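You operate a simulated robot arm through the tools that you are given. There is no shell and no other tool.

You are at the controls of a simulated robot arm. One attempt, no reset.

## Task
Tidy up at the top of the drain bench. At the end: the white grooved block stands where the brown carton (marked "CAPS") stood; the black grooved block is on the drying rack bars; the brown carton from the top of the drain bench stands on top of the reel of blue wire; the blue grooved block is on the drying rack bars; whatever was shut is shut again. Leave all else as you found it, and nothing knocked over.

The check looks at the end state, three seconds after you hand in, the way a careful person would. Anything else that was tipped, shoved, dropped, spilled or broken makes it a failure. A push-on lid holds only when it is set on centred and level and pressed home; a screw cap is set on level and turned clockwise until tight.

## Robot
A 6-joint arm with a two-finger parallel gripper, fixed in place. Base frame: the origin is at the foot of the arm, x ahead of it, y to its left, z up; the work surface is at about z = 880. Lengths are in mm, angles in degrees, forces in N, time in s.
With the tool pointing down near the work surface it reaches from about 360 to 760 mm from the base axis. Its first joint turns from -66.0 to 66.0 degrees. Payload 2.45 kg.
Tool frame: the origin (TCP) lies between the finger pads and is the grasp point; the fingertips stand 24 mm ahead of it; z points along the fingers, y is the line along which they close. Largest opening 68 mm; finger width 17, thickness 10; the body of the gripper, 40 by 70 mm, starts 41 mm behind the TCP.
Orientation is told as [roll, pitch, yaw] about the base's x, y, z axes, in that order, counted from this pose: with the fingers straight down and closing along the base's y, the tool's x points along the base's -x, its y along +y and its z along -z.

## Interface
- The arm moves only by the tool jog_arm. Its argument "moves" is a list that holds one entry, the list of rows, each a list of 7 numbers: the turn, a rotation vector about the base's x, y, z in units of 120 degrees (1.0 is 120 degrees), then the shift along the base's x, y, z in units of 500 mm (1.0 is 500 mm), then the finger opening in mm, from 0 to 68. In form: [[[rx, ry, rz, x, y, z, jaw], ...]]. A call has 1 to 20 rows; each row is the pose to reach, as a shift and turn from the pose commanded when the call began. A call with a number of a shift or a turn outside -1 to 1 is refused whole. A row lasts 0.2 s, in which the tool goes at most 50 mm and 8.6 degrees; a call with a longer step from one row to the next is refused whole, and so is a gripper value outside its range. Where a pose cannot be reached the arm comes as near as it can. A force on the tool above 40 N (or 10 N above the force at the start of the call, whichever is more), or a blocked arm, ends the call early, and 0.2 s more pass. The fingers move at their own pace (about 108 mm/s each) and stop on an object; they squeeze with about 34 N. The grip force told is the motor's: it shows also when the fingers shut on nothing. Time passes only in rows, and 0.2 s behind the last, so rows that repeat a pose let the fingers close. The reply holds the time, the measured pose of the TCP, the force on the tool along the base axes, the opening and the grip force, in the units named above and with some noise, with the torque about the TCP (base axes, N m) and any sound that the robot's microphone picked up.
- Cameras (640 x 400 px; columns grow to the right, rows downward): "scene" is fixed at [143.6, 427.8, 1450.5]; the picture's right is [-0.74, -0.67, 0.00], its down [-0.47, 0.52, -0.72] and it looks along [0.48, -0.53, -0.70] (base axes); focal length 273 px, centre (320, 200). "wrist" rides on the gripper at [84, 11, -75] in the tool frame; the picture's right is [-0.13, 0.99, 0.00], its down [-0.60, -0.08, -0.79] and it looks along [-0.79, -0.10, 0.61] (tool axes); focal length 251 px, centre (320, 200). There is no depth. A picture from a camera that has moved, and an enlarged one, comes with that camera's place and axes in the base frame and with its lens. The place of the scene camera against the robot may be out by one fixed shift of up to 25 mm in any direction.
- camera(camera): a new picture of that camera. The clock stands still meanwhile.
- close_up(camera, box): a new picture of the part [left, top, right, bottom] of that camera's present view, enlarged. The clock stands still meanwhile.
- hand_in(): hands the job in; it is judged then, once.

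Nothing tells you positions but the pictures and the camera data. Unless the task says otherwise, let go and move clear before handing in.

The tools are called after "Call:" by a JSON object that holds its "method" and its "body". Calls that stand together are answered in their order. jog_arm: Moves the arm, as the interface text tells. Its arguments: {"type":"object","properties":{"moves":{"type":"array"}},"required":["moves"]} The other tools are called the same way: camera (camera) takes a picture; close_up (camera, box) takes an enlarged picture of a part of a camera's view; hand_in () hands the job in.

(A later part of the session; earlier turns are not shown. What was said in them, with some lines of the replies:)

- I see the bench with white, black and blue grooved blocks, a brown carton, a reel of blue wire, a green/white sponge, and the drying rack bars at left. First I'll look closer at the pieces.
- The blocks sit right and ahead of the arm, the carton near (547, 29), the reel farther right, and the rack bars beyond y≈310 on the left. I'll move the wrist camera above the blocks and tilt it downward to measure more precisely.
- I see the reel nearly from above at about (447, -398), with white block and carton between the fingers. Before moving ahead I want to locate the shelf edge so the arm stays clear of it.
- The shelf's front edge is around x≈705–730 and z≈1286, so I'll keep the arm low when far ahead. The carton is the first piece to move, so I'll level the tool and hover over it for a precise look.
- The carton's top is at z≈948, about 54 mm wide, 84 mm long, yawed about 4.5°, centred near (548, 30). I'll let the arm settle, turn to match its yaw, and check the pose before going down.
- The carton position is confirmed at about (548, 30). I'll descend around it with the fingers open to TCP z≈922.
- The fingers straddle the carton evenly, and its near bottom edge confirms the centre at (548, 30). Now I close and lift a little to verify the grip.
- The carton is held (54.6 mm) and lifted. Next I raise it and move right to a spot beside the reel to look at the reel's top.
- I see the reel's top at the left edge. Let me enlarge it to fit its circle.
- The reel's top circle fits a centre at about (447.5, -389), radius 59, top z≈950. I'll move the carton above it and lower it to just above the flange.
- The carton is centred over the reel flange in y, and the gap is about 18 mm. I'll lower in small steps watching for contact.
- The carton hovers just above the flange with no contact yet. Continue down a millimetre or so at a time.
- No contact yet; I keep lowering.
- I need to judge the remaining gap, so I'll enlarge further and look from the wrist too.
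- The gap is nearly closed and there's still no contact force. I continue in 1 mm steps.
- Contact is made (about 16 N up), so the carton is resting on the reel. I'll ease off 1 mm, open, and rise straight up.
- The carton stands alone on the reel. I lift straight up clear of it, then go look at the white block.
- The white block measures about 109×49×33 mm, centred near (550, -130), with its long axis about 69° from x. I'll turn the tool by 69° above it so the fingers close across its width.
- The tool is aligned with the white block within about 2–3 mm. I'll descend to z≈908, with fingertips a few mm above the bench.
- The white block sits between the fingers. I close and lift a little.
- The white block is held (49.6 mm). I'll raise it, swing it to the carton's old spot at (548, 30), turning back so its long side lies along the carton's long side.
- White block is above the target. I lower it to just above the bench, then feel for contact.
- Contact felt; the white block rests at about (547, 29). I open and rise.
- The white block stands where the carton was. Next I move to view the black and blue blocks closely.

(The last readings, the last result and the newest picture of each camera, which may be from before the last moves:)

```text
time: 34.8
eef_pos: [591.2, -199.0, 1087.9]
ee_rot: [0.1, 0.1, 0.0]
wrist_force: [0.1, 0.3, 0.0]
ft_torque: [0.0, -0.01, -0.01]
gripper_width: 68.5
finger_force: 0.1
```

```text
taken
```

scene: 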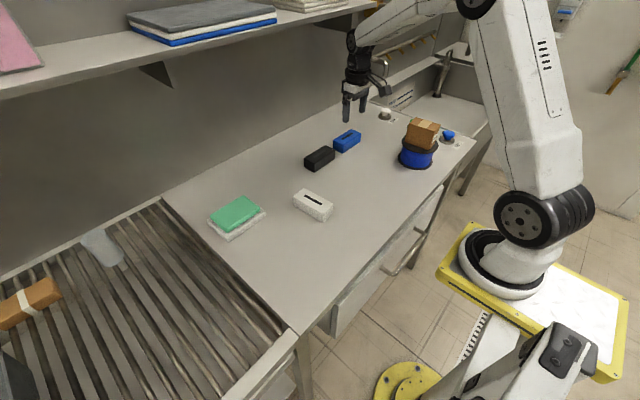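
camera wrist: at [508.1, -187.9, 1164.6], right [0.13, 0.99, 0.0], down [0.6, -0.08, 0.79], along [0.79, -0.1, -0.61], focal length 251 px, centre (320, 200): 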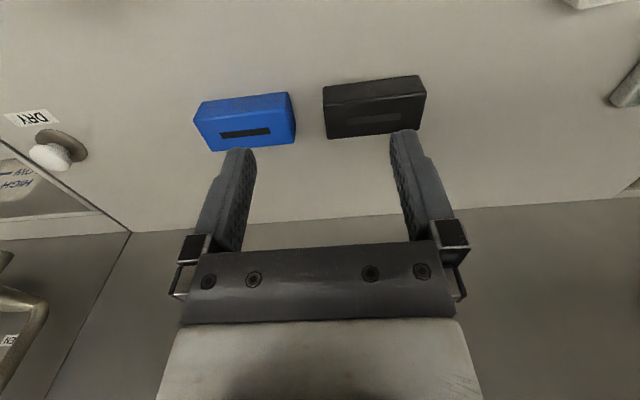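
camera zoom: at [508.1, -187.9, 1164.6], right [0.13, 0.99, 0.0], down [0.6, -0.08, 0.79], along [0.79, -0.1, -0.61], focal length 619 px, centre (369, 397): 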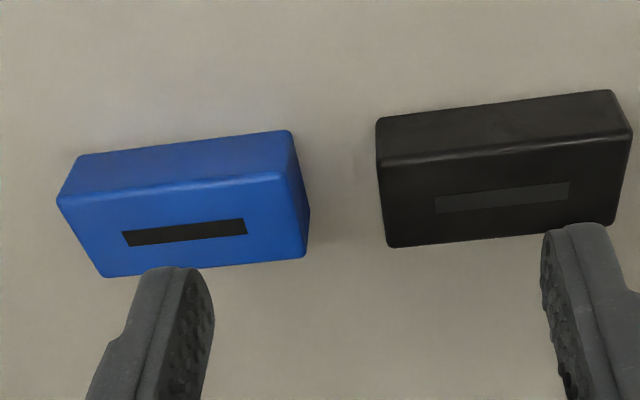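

Both blocks are about 108×48 mm with their long sides along y: black centred near (684, -150), blue near (684, -300). I'll lower to z≈1000, turn the tool 90°, and hover over the black block.

Call:
{"method": "jog_arm", "body": {"moves": [[[0, 0, 0.0682, 0, 0.0, -0.044, 68], [0, 0, 0.1364, 0, 0.02, -0.088, 68], [0, 0, 0.2046, 0.0, 0.04, -0.132, 68], [0, 0, 0.2727, 0.02, 0.06, -0.176, 68], [0, 0, 0.3409, 0.045, 0.07, -0.176, 68], [0, 0, 0.4091, 0.07, 0.08, -0.176, 68], [0, 0, 0.4773, 0.095, 0.09, -0.176, 68], [0, 0, 0.5455, 0.12, 0.099, -0.176, 68], [0, 0, 0.6136, 0.145, 0.099, -0.176, 68], [0, 0, 0.6818, 0.17, 0.099, -0.176, 68], [0, 0, 0.75, 0.186, 0.099, -0.176, 68], [0, 0, 0.75, 0.186, 0.099, -0.176, 68], [0, 0, 0.75, 0.186, 0.099, -0.176, 68]]]}}

Call:
{"method": "camera", "body": {"camera": "wrist"}}

Call:
{"method": "camera", "body": {"camera": "scene"}}

```text
time: 37.6
eef_pos: [683.9, -148.5, 1000.2]
ee_rot: [0.0, 0.0, 90.1]
wrist_force: [-0.5, -0.2, 0.6]
ft_torque: [0.03, -0.01, 0.01]
gripper_width: 68.2
finger_force: 0.1
```

```text
taken
camera wrist: at [674.3, -233.7, 1075.8], right [-0.99, 0.13, 0.0], down [0.08, 0.6, 0.79], along [0.1, 0.79, -0.61], focal length 251 px, centre (320, 200)
```

wrist: 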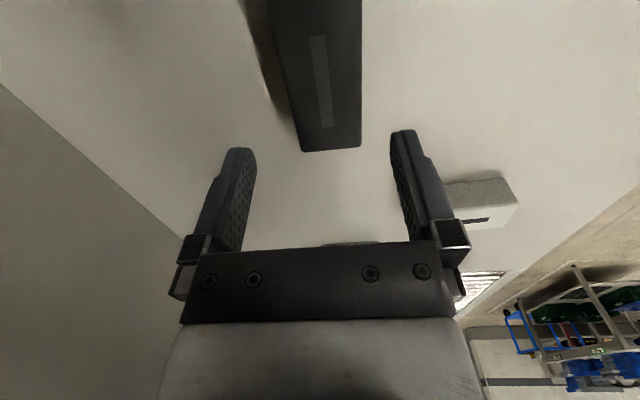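

```text
taken
```

scene: 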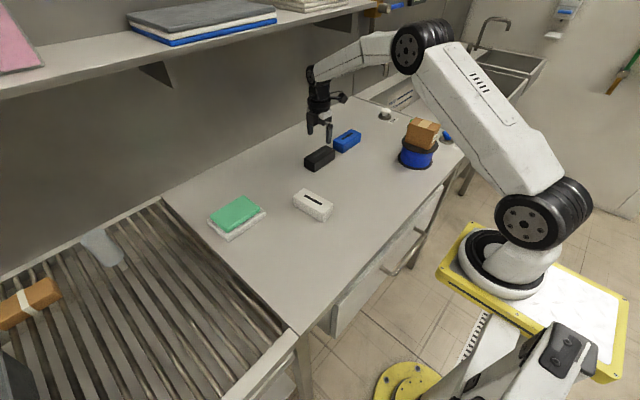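

Aligned over the black block (fingers straddle x≈658–709). Now I descend to z≈908.

Call:
{"method": "jog_arm", "body": {"moves": [[[0, 0, 0, 0, -0.001, -0.05, 68], [0, 0, 0, 0, -0.002, -0.1, 68], [0, 0, 0, 0, -0.002, -0.145, 68], [0, 0, 0, 0, -0.002, -0.17, 68], [0, 0, 0, 0, -0.002, -0.184, 68], [0, 0, 0, 0, -0.002, -0.184, 68]]]}}

Call:
{"method": "camera", "body": {"camera": "wrist"}}

```text
time: 39.0
eef_pos: [684.5, -151.6, 908.7]
ee_rot: [0.0, 0.0, 90.1]
wrist_force: [0.2, 0.5, -0.6]
ft_torque: [0.03, 0.0, -0.01]
gripper_width: 67.7
finger_force: 0.1
```

```text
taken
camera wrist: at [674.9, -235.2, 984.7], right [-0.99, 0.13, 0.0], down [0.08, 0.6, 0.79], along [0.1, 0.79, -0.61], focal length 251 px, centre (320, 200)
```

wrist: 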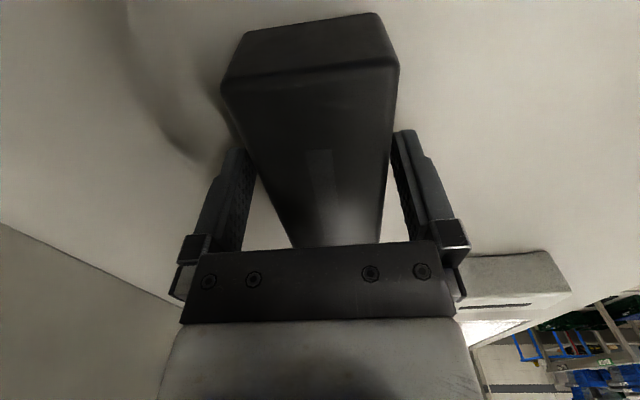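

Good straddle. I close on the black block and lift slightly.

Call:
{"method": "jog_arm", "body": {"moves": [[[0, 0, 0, 0, 0, 0, 35], [0, 0, 0, 0, 0, 0, 35], [0, 0, 0, 0, 0, 0, 35], [0, 0, 0, 0, 0, 0.01, 35], [0, 0, 0, 0, 0, 0.04, 35], [0, 0, 0, 0, 0, 0.1, 35], [0, 0, 0, 0, 0, 0.16, 35], [0, 0, 0, 0, 0, 0.16, 35]]]}}

Call:
{"method": "camera", "body": {"camera": "wrist"}}

Call:
{"method": "camera", "body": {"camera": "scene"}}

```text
time: 40.8
eef_pos: [685.1, -154.5, 989.5]
ee_rot: [0.0, -0.1, 90.0]
wrist_force: [-0.8, -0.5, -3.5]
ft_torque: [-0.01, -0.04, -0.02]
gripper_width: 49.7
finger_force: 33.8
```

```text
taken
camera wrist: at [674.8, -238.1, 1065.3], right [-0.99, 0.13, 0.0], down [0.08, 0.6, 0.79], along [0.1, 0.79, -0.61], focal length 251 px, centre (320, 200)
```

wrist: 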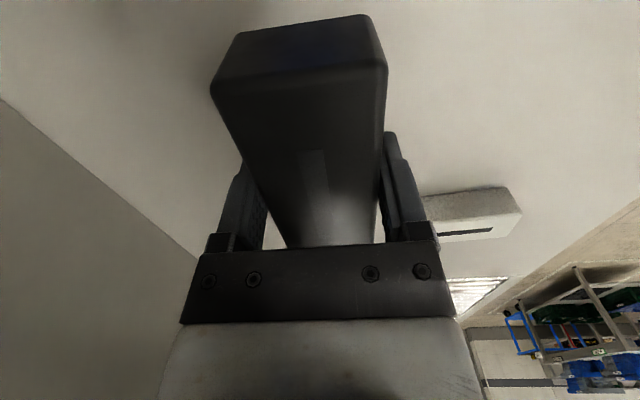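

```text
taken
```

scene: 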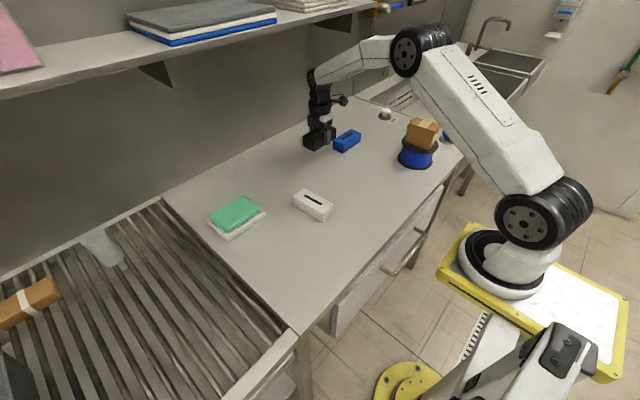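

The black block is held. I retract and swing left toward the rack at moderate height, stopping short to look at the bars.

Call:
{"method": "jog_arm", "body": {"moves": [[[0, 0, 0, -0.06, 0.03, 0.03, 35], [0, 0, 0, -0.12, 0.08, 0.06, 35], [0, 0, 0, -0.17, 0.14, 0.09, 35], [0, 0, 0, -0.21, 0.21, 0.122, 35], [0, 0, 0, -0.23, 0.3, 0.122, 35], [0, 0, 0, -0.24, 0.39, 0.122, 35], [0, 0, 0, -0.248, 0.48, 0.122, 35], [0, 0, 0, -0.248, 0.57, 0.122, 35], [0, 0, 0, -0.248, 0.65, 0.122, 35], [0, 0, 0, -0.248, 0.73, 0.122, 35], [0, 0, 0, -0.248, 0.8, 0.122, 35], [0, 0, 0, -0.248, 0.8, 0.122, 35], [0, 0, 0, -0.248, 0.8, 0.122, 35]]]}}

Call:
{"method": "camera", "body": {"camera": "wrist"}}

Call:
{"method": "camera", "body": {"camera": "scene"}}

```text
time: 43.6
eef_pos: [559.9, 246.9, 1050.0]
ee_rot: [0.0, 0.0, 90.0]
wrist_force: [0.8, 0.2, -3.2]
ft_torque: [-0.03, 0.02, 0.0]
gripper_width: 49.9
finger_force: 34.1
```

```text
taken
camera wrist: at [550.1, 162.9, 1124.8], right [-0.99, 0.13, 0.0], down [0.08, 0.6, 0.79], along [0.1, 0.79, -0.61], focal length 251 px, centre (320, 200)
```

wrist: 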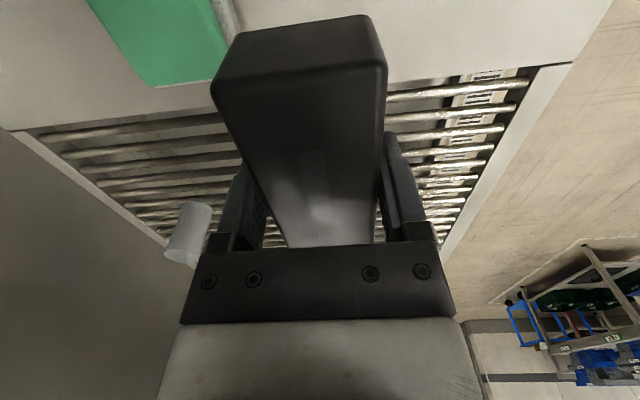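

```text
taken
```

scene: 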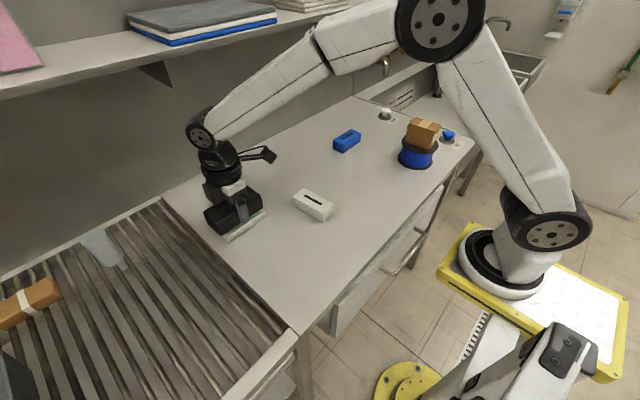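

I see the bars running along x. I'll zoom in on the bars to get their spacing and height.

Call:
{"method": "close_up", "body": {"camera": "wrist", "box": [380, 50, 600, 250]}}

Call:
{"method": "close_up", "body": {"camera": "wrist", "box": [0, 70, 240, 270]}}

Call:
{"method": "close_up", "body": {"camera": "scene", "box": [120, 180, 320, 360]}}

```text
2.00 times, centred on (490, 150) of wrist
camera zoom: at [550.1, 162.9, 1124.8], right [-0.99, 0.13, 0.0], down [0.08, 0.6, 0.79], along [0.1, 0.79, -0.61], focal length 503 px, centre (-20, 300)
```

zoom: 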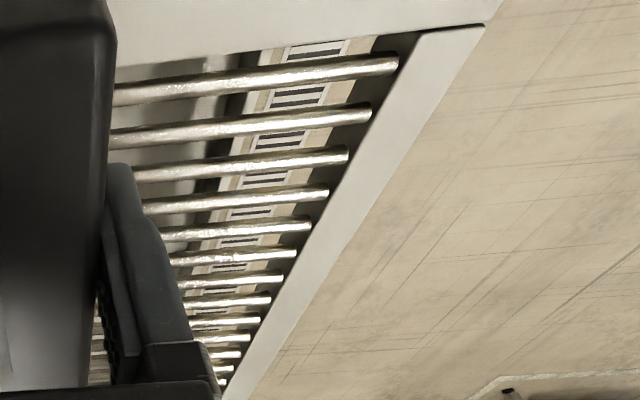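

```text
2.00 times, centred on (120, 170) of wrist
camera zoom: at [550.1, 162.9, 1124.8], right [-0.99, 0.13, 0.0], down [0.08, 0.6, 0.79], along [0.1, 0.79, -0.61], focal length 503 px, centre (720, 260)
```

zoom: 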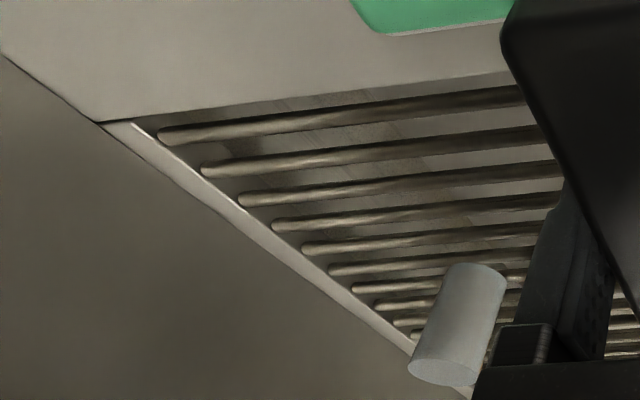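

```text
2.22 times, centred on (220, 270) of scene
camera zoom: at [143.7, 427.9, 1450.5], right [-0.74, -0.67, 0.0], down [-0.47, 0.52, -0.72], along [0.48, -0.53, -0.7], focal length 606 px, centre (542, 44)
```

zoom: 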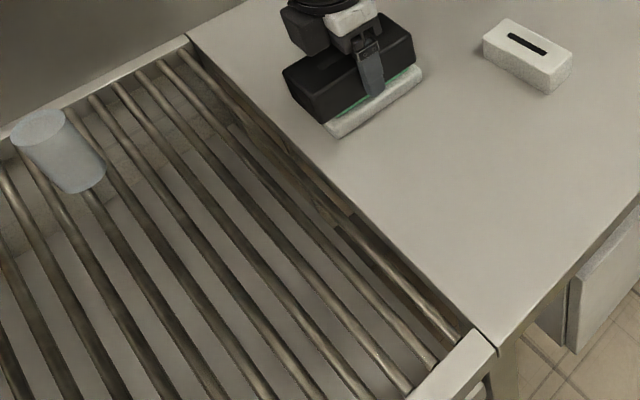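

The bars run along x about 28 mm apart starting at y≈316, with tops near bench level, so the block laid along y spans four bars. I'll carry the black block to (575, 390) and lower close to the bars.

Call:
{"method": "jog_arm", "body": {"moves": [[[0, 0, 0, 0.01, 0.09, 0, 35], [0, 0, 0, 0.02, 0.18, 0, 35], [0, 0, 0, 0.03, 0.25, 0, 35], [0, 0, 0, 0.03, 0.286, 0, 35], [0, 0, 0, 0.03, 0.286, -0.07, 35], [0, 0, 0, 0.03, 0.286, -0.14, 35], [0, 0, 0, 0.03, 0.286, -0.2, 35], [0, 0, 0, 0.03, 0.286, -0.24, 35], [0, 0, 0, 0.03, 0.286, -0.26, 35], [0, 0, 0, 0.03, 0.286, -0.26, 35]]]}}

Call:
{"method": "camera", "body": {"camera": "wrist"}}

Call:
{"method": "close_up", "body": {"camera": "scene", "box": [80, 160, 320, 350]}}

```text
time: 45.8
eef_pos: [575.1, 390.2, 919.3]
ee_rot: [-0.1, 0.1, 90.0]
wrist_force: [-0.9, -0.5, -3.4]
ft_torque: [-0.02, 0.03, 0.0]
gripper_width: 50.0
finger_force: 34.0
```

```text
taken
camera wrist: at [565.6, 306.3, 995.5], right [-0.99, 0.13, 0.0], down [0.08, 0.6, 0.79], along [0.1, 0.79, -0.61], focal length 251 px, centre (320, 200)
```

wrist: 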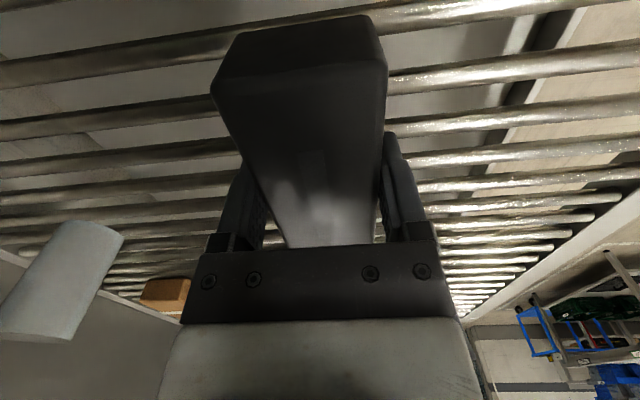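

```text
2.11 times, centred on (200, 255) of scene
camera zoom: at [143.7, 427.9, 1450.5], right [-0.74, -0.67, 0.0], down [-0.47, 0.52, -0.72], along [0.48, -0.53, -0.7], focal length 574 px, centre (573, 84)
```

zoom: 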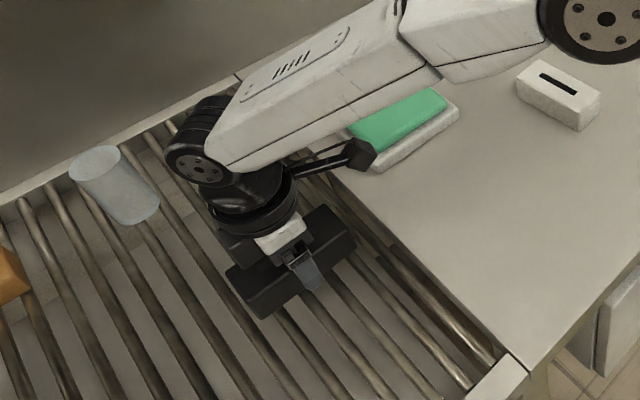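

All clear around it. I lower in small steps until contact with the bars.

Call:
{"method": "jog_arm", "body": {"moves": [[[0, 0, 0, 0, 0, -0.006, 35], [0, 0, 0, 0, 0, -0.012, 35], [0, 0, 0, 0, 0, -0.012, 35]]]}}

Call:
{"method": "jog_arm", "body": {"moves": [[[0, 0, 0, 0, 0, -0.003, 35], [0, 0, 0, 0, 0, -0.006, 35], [0, 0, 0, 0, 0, -0.006, 35]]]}}

```text
time: 46.6
eef_pos: [574.8, 390.5, 914.7]
ee_rot: [0.1, 0.0, 90.0]
wrist_force: [-0.3, -0.4, -2.8]
ft_torque: [0.02, 0.01, 0.01]
gripper_width: 50.1
finger_force: 34.8
```

```text
time: 47.4
eef_pos: [574.4, 391.3, 910.7]
ee_rot: [0.0, 0.0, 90.0]
wrist_force: [0.4, 0.8, -2.4]
ft_torque: [0.04, -0.03, 0.02]
gripper_width: 49.9
finger_force: 34.0
```

Call:
{"method": "jog_arm", "body": {"moves": [[[0, 0, 0, 0, 0, -0.002, 35], [0, 0, 0, 0, 0, -0.004, 35], [0, 0, 0, 0, 0, -0.004, 35]]]}}

Call:
{"method": "jog_arm", "body": {"moves": [[[0, 0, 0, 0, 0, -0.002, 35], [0, 0, 0, 0, 0, -0.004, 35], [0, 0, 0, 0, 0, -0.004, 35]]]}}

Call:
{"method": "close_up", "body": {"camera": "scene", "box": [150, 220, 240, 300]}}

```text
time: 48.2
eef_pos: [576.1, 391.1, 910.2]
ee_rot: [0.0, 0.0, 90.0]
wrist_force: [0.0, 0.4, -2.8]
ft_torque: [0.0, 0.01, 0.01]
gripper_width: 49.5
finger_force: 34.4
```

```text
time: 49.0
eef_pos: [574.2, 391.3, 908.0]
ee_rot: [-0.1, 0.0, 90.0]
wrist_force: [-0.9, -0.3, -0.1]
ft_torque: [-0.17, 0.07, 0.0]
gripper_width: 49.9
finger_force: 33.6
```

```text
5.00 times, centred on (195, 260) of scene
camera zoom: at [143.6, 427.8, 1450.5], right [-0.74, -0.67, 0.0], down [-0.47, 0.52, -0.72], along [0.48, -0.53, -0.7], focal length 1363 px, centre (945, -100)
```

zoom: 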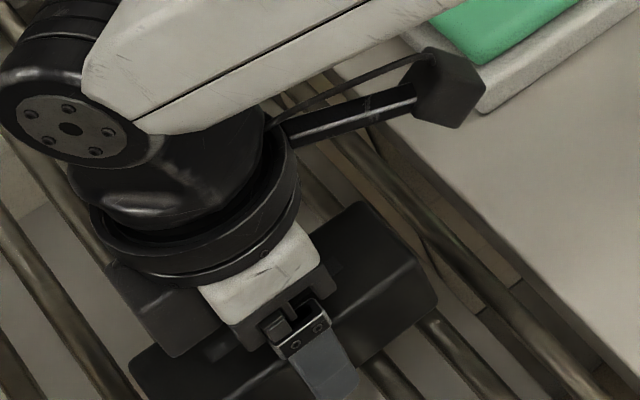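

Contact is beginning (force change of about 2.7 N). One more millimetre to confirm.

Call:
{"method": "jog_arm", "body": {"moves": [[[0, 0, 0, 0, 0, -0.0015, 35], [0, 0, 0, 0, 0, -0.0015, 35]]]}}

```text
time: 49.6
eef_pos: [574.7, 391.8, 907.0]
ee_rot: [-0.2, -0.1, 90.0]
wrist_force: [-1.6, -1.4, 8.5]
ft_torque: [-0.68, 0.35, -0.05]
gripper_width: 49.9
finger_force: 34.0
```

Contact confirmed at about 8 N, so the black block is on the bars. I open and rise clear.

Call:
{"method": "jog_arm", "body": {"moves": [[[0, 0, 0, 0, 0, 0, 60], [0, 0, 0, 0, 0, 0, 68], [0, 0, 0, 0, 0, 0, 68], [0, 0, 0, 0, 0, 0.03, 68], [0, 0, 0, 0, 0, 0.09, 68], [0, 0, 0, 0, 0, 0.17, 68], [0, 0, 0, 0, 0, 0.25, 68], [0, 0, 0, 0, 0, 0.25, 68]]]}}

Call:
{"method": "camera", "body": {"camera": "wrist"}}

Call:
{"method": "camera", "body": {"camera": "scene"}}

```text
time: 51.4
eef_pos: [571.4, 389.4, 1031.1]
ee_rot: [-0.1, 0.0, 90.0]
wrist_force: [-0.4, 0.3, 0.3]
ft_torque: [0.0, -0.01, -0.02]
gripper_width: 68.1
finger_force: 0.0
```

```text
taken
camera wrist: at [561.9, 304.6, 1106.2], right [-0.99, 0.13, 0.0], down [0.08, 0.6, 0.79], along [0.1, 0.79, -0.61], focal length 251 px, centre (320, 200)
```

wrist: 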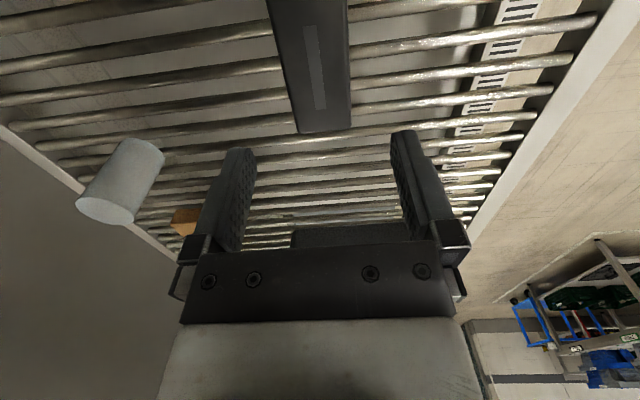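

```text
taken
```

scene: 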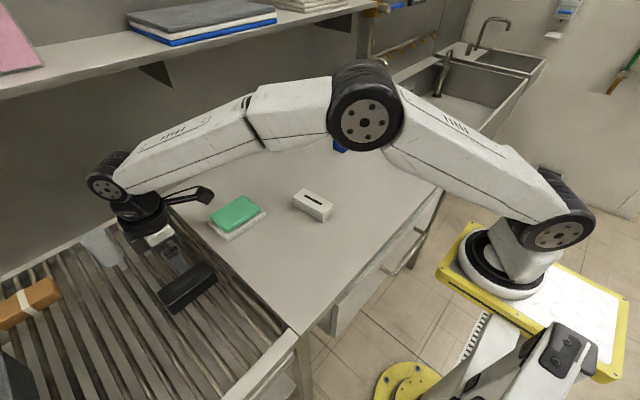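

The black block rests on the bars. Now I go back for the blue block, in two stages at safe height.

Call:
{"method": "jog_arm", "body": {"moves": [[[0, 0, 0, 0, -0.04, 0.01, 68], [0, 0, 0, 0, -0.1, 0.02, 68], [0, 0, 0, 0, -0.19, 0.02, 68], [0, 0, 0, 0, -0.28, 0.02, 68], [0, 0, 0, 0, -0.37, 0.02, 68], [0, 0, 0, 0, -0.46, 0.02, 68], [0, 0, 0, 0, -0.55, 0.02, 68], [0, 0, 0, 0, -0.64, 0.02, 68], [0, 0, 0, 0, -0.73, 0.02, 68], [0, 0, 0, 0, -0.82, 0.02, 68], [0, 0, 0, 0, -0.88, 0.02, 68]]]}}

Call:
{"method": "jog_arm", "body": {"moves": [[[0, 0, 0, 0.02, -0.07, 0, 68], [0, 0, 0, 0.04, -0.15, 0, 68], [0, 0, 0, 0.06, -0.23, -0.01, 68], [0, 0, 0, 0.08, -0.31, -0.03, 68], [0, 0, 0, 0.1, -0.38, -0.05, 68], [0, 0, 0, 0.13, -0.44, -0.07, 68], [0, 0, 0, 0.17, -0.48, -0.08, 68], [0, 0, 0, 0.2, -0.5, -0.08, 68], [0, 0, 0, 0.218, -0.5, -0.08, 68], [0, 0, 0, 0.218, -0.5, -0.08, 68], [0, 0, 0, 0.218, -0.5, -0.08, 68]]]}}

Call:
{"method": "camera", "body": {"camera": "wrist"}}

Call:
{"method": "camera", "body": {"camera": "scene"}}

```text
time: 53.8
eef_pos: [572.6, -49.1, 1040.1]
ee_rot: [0.0, 0.0, 90.1]
wrist_force: [0.2, 0.1, 0.1]
ft_torque: [0.03, -0.02, 0.01]
gripper_width: 67.9
finger_force: 0.0
```

```text
time: 56.2
eef_pos: [682.2, -298.0, 1002.2]
ee_rot: [0.0, 0.0, 89.9]
wrist_force: [0.6, 0.0, 1.6]
ft_torque: [0.0, 0.03, 0.0]
gripper_width: 67.9
finger_force: 0.1
```

```text
taken
camera wrist: at [672.6, -382.3, 1078.6], right [-0.99, 0.13, 0.0], down [0.08, 0.6, 0.79], along [0.1, 0.79, -0.61], focal length 251 px, centre (320, 200)
```

wrist: 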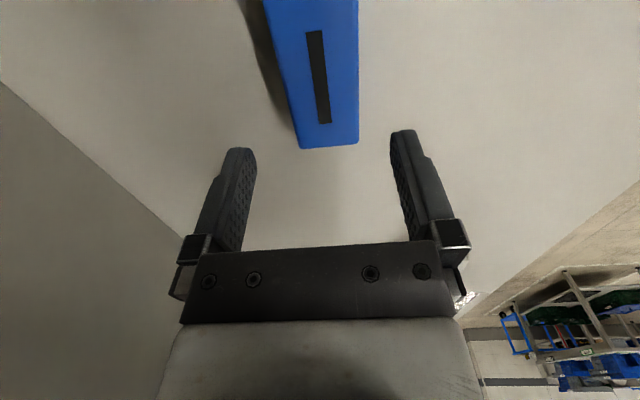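

```text
taken
```

scene: 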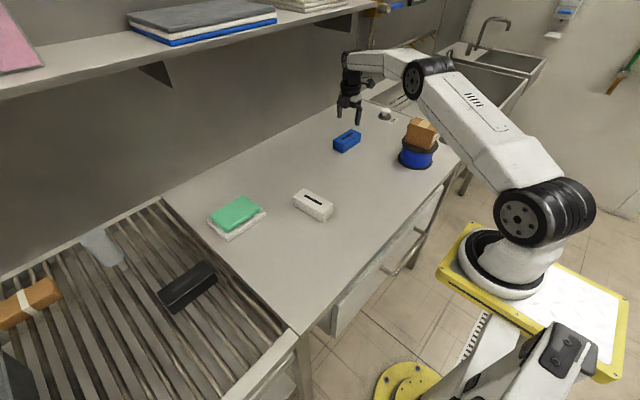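

Aligned over the blue block (edges x≈659–708). I descend to z≈908.

Call:
{"method": "jog_arm", "body": {"moves": [[[0, 0, 0, 0.001, 0, -0.05, 68], [0, 0, 0, 0.002, 0, -0.1, 68], [0, 0, 0, 0.002, 0, -0.15, 68], [0, 0, 0, 0.002, 0, -0.175, 68], [0, 0, 0, 0.002, 0, -0.187, 68], [0, 0, 0, 0.002, 0, -0.187, 68]]]}}

Call:
{"method": "camera", "body": {"camera": "wrist"}}

```text
time: 57.6
eef_pos: [684.5, -298.7, 909.0]
ee_rot: [0.0, 0.1, 89.9]
wrist_force: [0.5, 0.4, 0.5]
ft_torque: [0.02, -0.03, 0.0]
gripper_width: 68.0
finger_force: 0.1
```

```text
taken
camera wrist: at [674.4, -382.8, 984.9], right [-0.99, 0.13, 0.0], down [0.08, 0.6, 0.79], along [0.1, 0.79, -0.61], focal length 251 px, centre (320, 200)
```

wrist: 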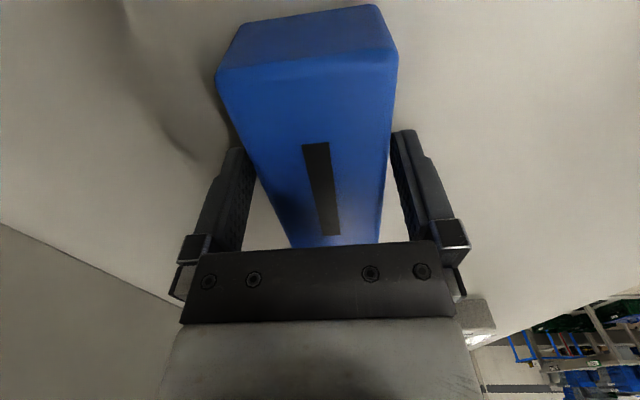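

Good straddle again. I close on the blue block and lift.

Call:
{"method": "jog_arm", "body": {"moves": [[[0, 0, 0, 0, 0, 0, 35], [0, 0, 0, 0, 0, 0, 35], [0, 0, 0, 0, 0, 0, 35], [0, 0, 0, 0, 0, 0.01, 35], [0, 0, 0, 0, 0, 0.04, 35], [0, 0, 0, 0, 0, 0.1, 35], [0, 0, 0, 0, 0, 0.16, 35], [0, 0, 0, 0, 0, 0.16, 35]]]}}

Call:
{"method": "camera", "body": {"camera": "wrist"}}

```text
time: 59.4
eef_pos: [684.5, -297.0, 987.6]
ee_rot: [0.0, -0.1, 90.0]
wrist_force: [0.0, 0.5, -2.9]
ft_torque: [-0.01, -0.01, 0.03]
gripper_width: 49.9
finger_force: 34.1
```

```text
taken
camera wrist: at [675.9, -380.9, 1062.5], right [-0.99, 0.13, 0.0], down [0.08, 0.6, 0.79], along [0.1, 0.79, -0.61], focal length 251 px, centre (320, 200)
```

wrist: 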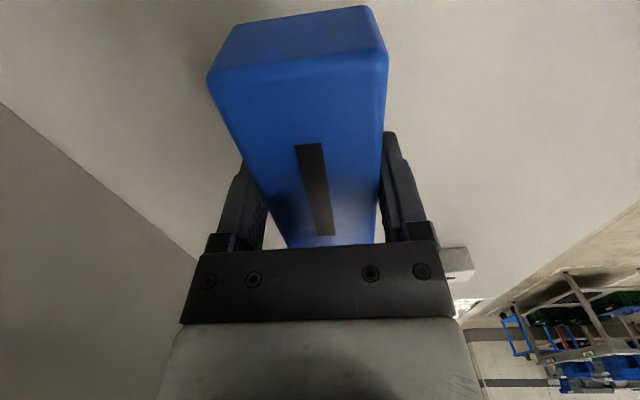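

Blue block held. I carry it left at z≈1050 toward the rack, then to (460, 390).

Call:
{"method": "jog_arm", "body": {"moves": [[[0, 0, 0, -0.04, 0.05, 0.03, 35], [0, 0, 0, -0.09, 0.11, 0.06, 35], [0, 0, 0, -0.14, 0.17, 0.09, 35], [0, 0, 0, -0.19, 0.24, 0.12, 35], [0, 0, 0, -0.22, 0.32, 0.124, 35], [0, 0, 0, -0.24, 0.41, 0.124, 35], [0, 0, 0, -0.248, 0.5, 0.124, 35], [0, 0, 0, -0.248, 0.59, 0.124, 35], [0, 0, 0, -0.248, 0.68, 0.124, 35], [0, 0, 0, -0.248, 0.77, 0.124, 35], [0, 0, 0, -0.248, 0.85, 0.124, 35], [0, 0, 0, -0.248, 0.898, 0.124, 35]]]}}

Call:
{"method": "jog_arm", "body": {"moves": [[[0, 0, 0, -0.03, 0.07, 0, 35], [0, 0, 0, -0.06, 0.14, 0, 35], [0, 0, 0, -0.09, 0.21, 0, 35], [0, 0, 0, -0.12, 0.28, 0, 35], [0, 0, 0, -0.15, 0.35, 0, 35], [0, 0, 0, -0.18, 0.42, 0, 35], [0, 0, 0, -0.2, 0.48, 0, 35], [0, 0, 0, -0.2, 0.48, 0, 35], [0, 0, 0, -0.2, 0.48, 0, 35]]]}}

Call:
{"method": "camera", "body": {"camera": "wrist"}}

Call:
{"method": "camera", "body": {"camera": "scene"}}

```text
time: 62.0
eef_pos: [562.1, 152.8, 1051.3]
ee_rot: [-0.1, 0.0, 89.9]
wrist_force: [0.1, -0.7, -2.3]
ft_torque: [-0.02, 0.01, 0.01]
gripper_width: 50.1
finger_force: 33.9
```

```text
time: 64.0
eef_pos: [463.9, 390.3, 1051.4]
ee_rot: [0.0, 0.0, 90.0]
wrist_force: [-0.5, 0.2, -3.0]
ft_torque: [-0.04, -0.02, 0.02]
gripper_width: 49.9
finger_force: 34.1
```

```text
taken
camera wrist: at [453.0, 306.1, 1127.0], right [-0.99, 0.13, 0.0], down [0.08, 0.6, 0.79], along [0.1, 0.79, -0.61], focal length 251 px, centre (320, 200)
```

wrist: 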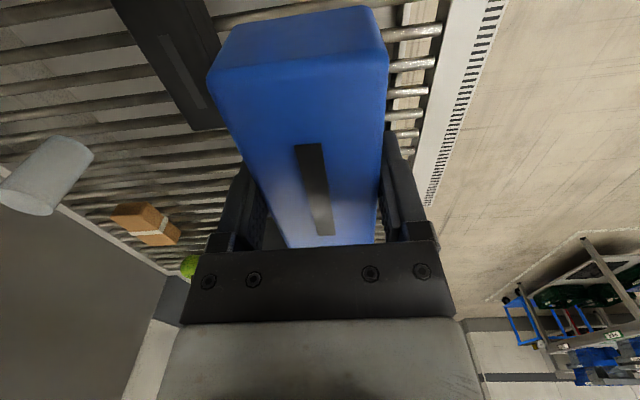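

```text
taken
```

scene: 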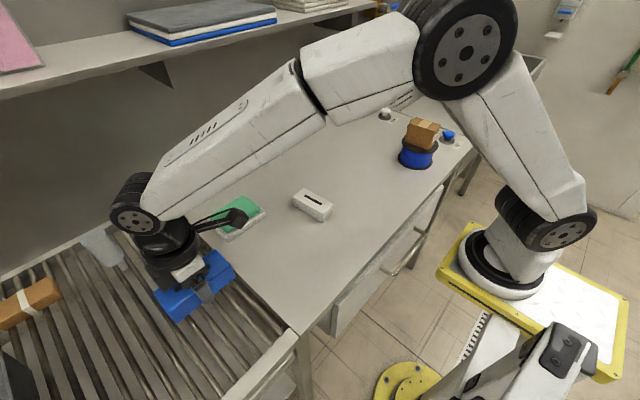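

The blue block is above the bars at (462, 390), clear of the black one. I lower it to just above the bars, then feel for contact.

Call:
{"method": "jog_arm", "body": {"moves": [[[0, 0, 0, 0, 0, -0.07, 35], [0, 0, 0, 0, 0, -0.14, 35], [0, 0, 0, 0, 0, -0.2, 35], [0, 0, 0, 0, 0, -0.25, 35], [0, 0, 0, 0, 0, -0.27, 35], [0, 0, 0, 0, 0, -0.278, 35], [0, 0, 0, 0, 0, -0.278, 35]]]}}

Call:
{"method": "jog_arm", "body": {"moves": [[[0, 0, 0, 0, 0, -0.002, 35], [0, 0, 0, 0, 0, -0.004, 35], [0, 0, 0, 0, 0, -0.004, 35]]]}}

Call:
{"method": "camera", "body": {"camera": "wrist"}}

```text
time: 65.6
eef_pos: [460.9, 393.4, 913.1]
ee_rot: [0.0, 0.0, 90.0]
wrist_force: [-0.6, 0.1, -2.4]
ft_torque: [0.01, 0.02, 0.0]
gripper_width: 49.6
finger_force: 34.2
```

```text
time: 66.4
eef_pos: [461.4, 391.3, 911.6]
ee_rot: [-0.1, 0.0, 90.0]
wrist_force: [0.8, -0.1, -3.4]
ft_torque: [0.02, 0.0, 0.02]
gripper_width: 49.6
finger_force: 33.3
```

```text
taken
camera wrist: at [450.8, 307.7, 986.0], right [-0.99, 0.13, 0.0], down [0.08, 0.6, 0.79], along [0.1, 0.79, -0.61], focal length 251 px, centre (320, 200)
```

wrist: 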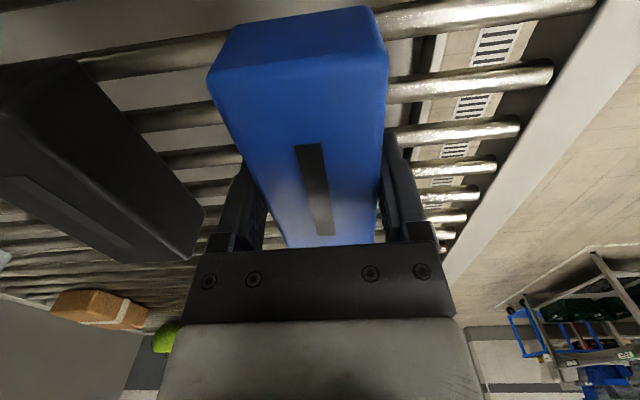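

Call:
{"method": "jog_arm", "body": {"moves": [[[0, 0, 0, 0, 0, -0.002, 35], [0, 0, 0, 0, 0, -0.004, 35], [0, 0, 0, 0, 0, -0.004, 35]]]}}

Call:
{"method": "jog_arm", "body": {"moves": [[[0, 0, 0, 0, 0, -0.002, 35], [0, 0, 0, 0, 0, -0.002, 35]]]}}

```text
time: 67.2
eef_pos: [461.5, 391.6, 907.3]
ee_rot: [0.0, 0.0, 90.1]
wrist_force: [0.0, -0.6, 5.3]
ft_torque: [-0.51, 0.18, -0.04]
gripper_width: 49.7
finger_force: 34.0
```

```text
time: 67.8
eef_pos: [460.9, 391.6, 907.4]
ee_rot: [-0.1, -0.1, 90.0]
wrist_force: [-6.4, -5.3, 24.5]
ft_torque: [-0.06, 0.39, 0.0]
gripper_width: 50.0
finger_force: 33.5
```

Firm contact on the bars. I ease off a touch, open, and rise clear.

Call:
{"method": "jog_arm", "body": {"moves": [[[0, 0, 0, 0, 0, 0.0016, 35], [0, 0, 0, 0, 0, 0.0016, 60], [0, 0, 0, 0, 0, 0.0016, 68], [0, 0, 0, 0, 0, 0.0016, 68], [0, 0, 0, 0, 0, 0.03, 68], [0, 0, 0, 0, 0, 0.09, 68], [0, 0, 0, 0, 0, 0.17, 68], [0, 0, 0, 0, 0, 0.26, 68], [0, 0, 0, 0, 0, 0.26, 68]]]}}

Call:
{"method": "camera", "body": {"camera": "wrist"}}

Call:
{"method": "camera", "body": {"camera": "scene"}}

```text
time: 69.8
eef_pos: [461.8, 393.3, 1035.0]
ee_rot: [0.0, 0.0, 90.1]
wrist_force: [-0.3, 0.5, -0.1]
ft_torque: [-0.03, 0.03, -0.01]
gripper_width: 68.0
finger_force: 0.0
```

```text
taken
camera wrist: at [450.9, 308.5, 1110.4], right [-0.99, 0.13, 0.0], down [0.08, 0.6, 0.79], along [0.1, 0.79, -0.61], focal length 251 px, centre (320, 200)
```

wrist: 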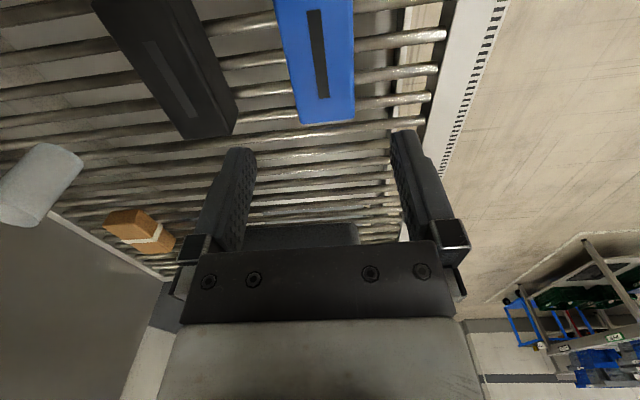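

```text
taken
```

scene: 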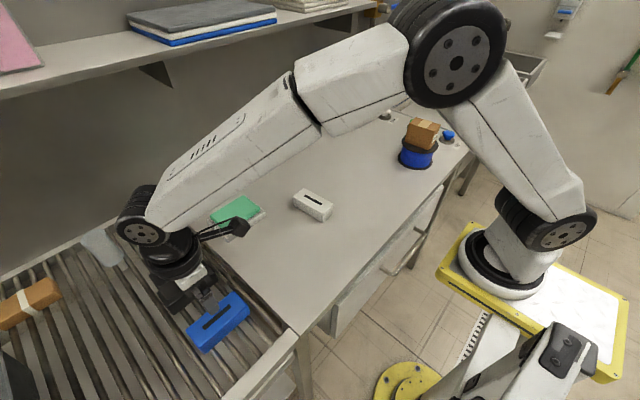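

Both blocks are on the bars. I'll move the arm up and back toward its starting pose for a final inspection.

Call:
{"method": "jog_arm", "body": {"moves": [[[0, 0, -0.0, 0, 0, 0.08, 68], [0, 0, -0.0682, 0, -0.02, 0.15, 68], [0, 0, -0.1364, 0.0, -0.06, 0.22, 68], [0, 0, -0.2046, 0.005, -0.1, 0.28, 68], [0, 0, -0.2727, 0.01, -0.15, 0.33, 68], [0, 0, -0.3409, 0.015, -0.2, 0.38, 68], [0, 0, -0.4091, 0.02, -0.26, 0.38, 68], [0, 0, -0.4773, 0.025, -0.32, 0.38, 68], [0, 0, -0.5455, 0.03, -0.37, 0.38, 68], [0, 0, -0.6136, 0.032, -0.42, 0.38, 68], [0, 0, -0.6818, 0.032, -0.464, 0.38, 68], [0, 0, -0.75, 0.032, -0.464, 0.38, 68], [0, 0, -0.75, 0.032, -0.464, 0.38, 68]]]}}

Call:
{"method": "camera", "body": {"camera": "wrist"}}

Call:
{"method": "camera", "body": {"camera": "scene"}}

Call:
{"method": "close_up", "body": {"camera": "scene", "box": [270, 90, 480, 230]}}

Call:
{"method": "close_up", "body": {"camera": "scene", "box": [0, 180, 320, 400]}}

```text
time: 72.6
eef_pos: [474.1, 158.5, 1226.5]
ee_rot: [0.1, 0.0, -0.2]
wrist_force: [0.2, 0.3, 0.2]
ft_torque: [-0.01, 0.0, 0.03]
gripper_width: 68.0
finger_force: 0.2
```

```text
taken
camera wrist: at [391.6, 169.8, 1301.6], right [0.13, 0.99, 0.0], down [0.6, -0.08, 0.79], along [0.79, -0.1, -0.61], focal length 251 px, centre (320, 200)
```

wrist: 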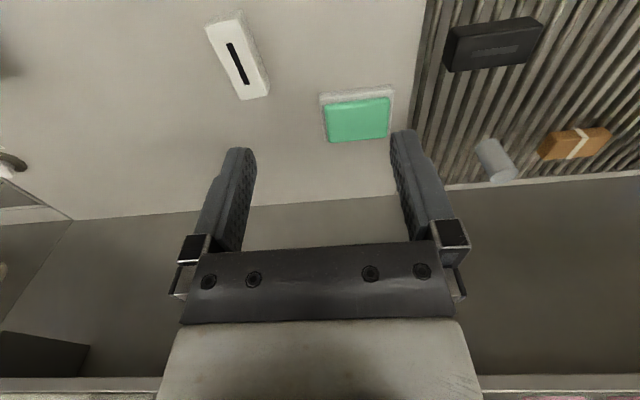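

```text
taken
```

scene: 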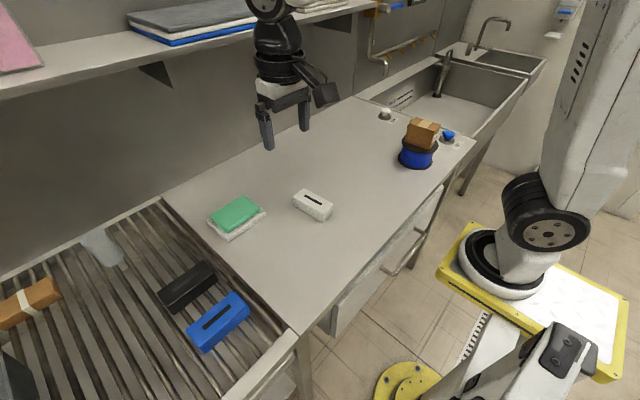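

```text
2.86 times, centred on (375, 160) of scene
camera zoom: at [143.6, 427.8, 1450.5], right [-0.74, -0.67, 0.0], down [-0.47, 0.52, -0.72], along [0.48, -0.53, -0.7], focal length 779 px, centre (163, 314)
```

zoom: 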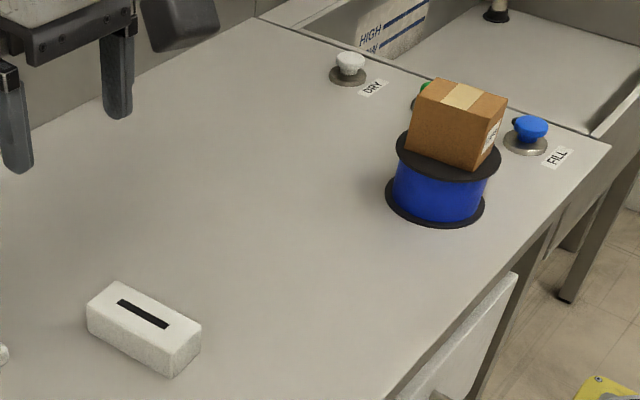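

```text
1.82 times, centred on (160, 290) of scene
camera zoom: at [143.6, 427.8, 1450.5], right [-0.74, -0.67, 0.0], down [-0.47, 0.52, -0.72], along [0.48, -0.53, -0.7], focal length 496 px, centre (611, 36)
```

zoom: 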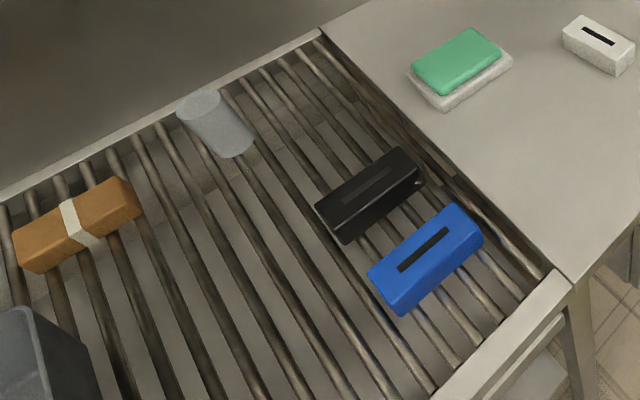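

Everything checks out. The white block stands on the carton's old spot, the CAPS carton is centred on the reel, and the black and blue blocks lie across the rack bars. The sponge, cup and other items have not moved, nothing was opened, and the arm is clear, so I hand in.

Call:
{"method": "hand_in", "body": {}}

```text
The job is handed in.
```

The tidy-up is finished and handed in. The result of the check has not come back to me. In the last pictures before handing in:

- **White block:** it stands where the carton marked "CAPS" stood, within about 2 mm of the same centre and lined up with it.
- **Carton:** it stands upright on top of the reel of blue wire, centred on the top disc.
- **Black and blue blocks:** both lie across the drying rack bars, each spanning about four bars and clear of each other.
- **Everything else:** the sponge, the cup, the other carton and the reel look exactly as they did at the start, and nothing is tipped over.

I opened nothing, so there was nothing to shut again. The arm had let go and was back near its starting pose when I handed in.
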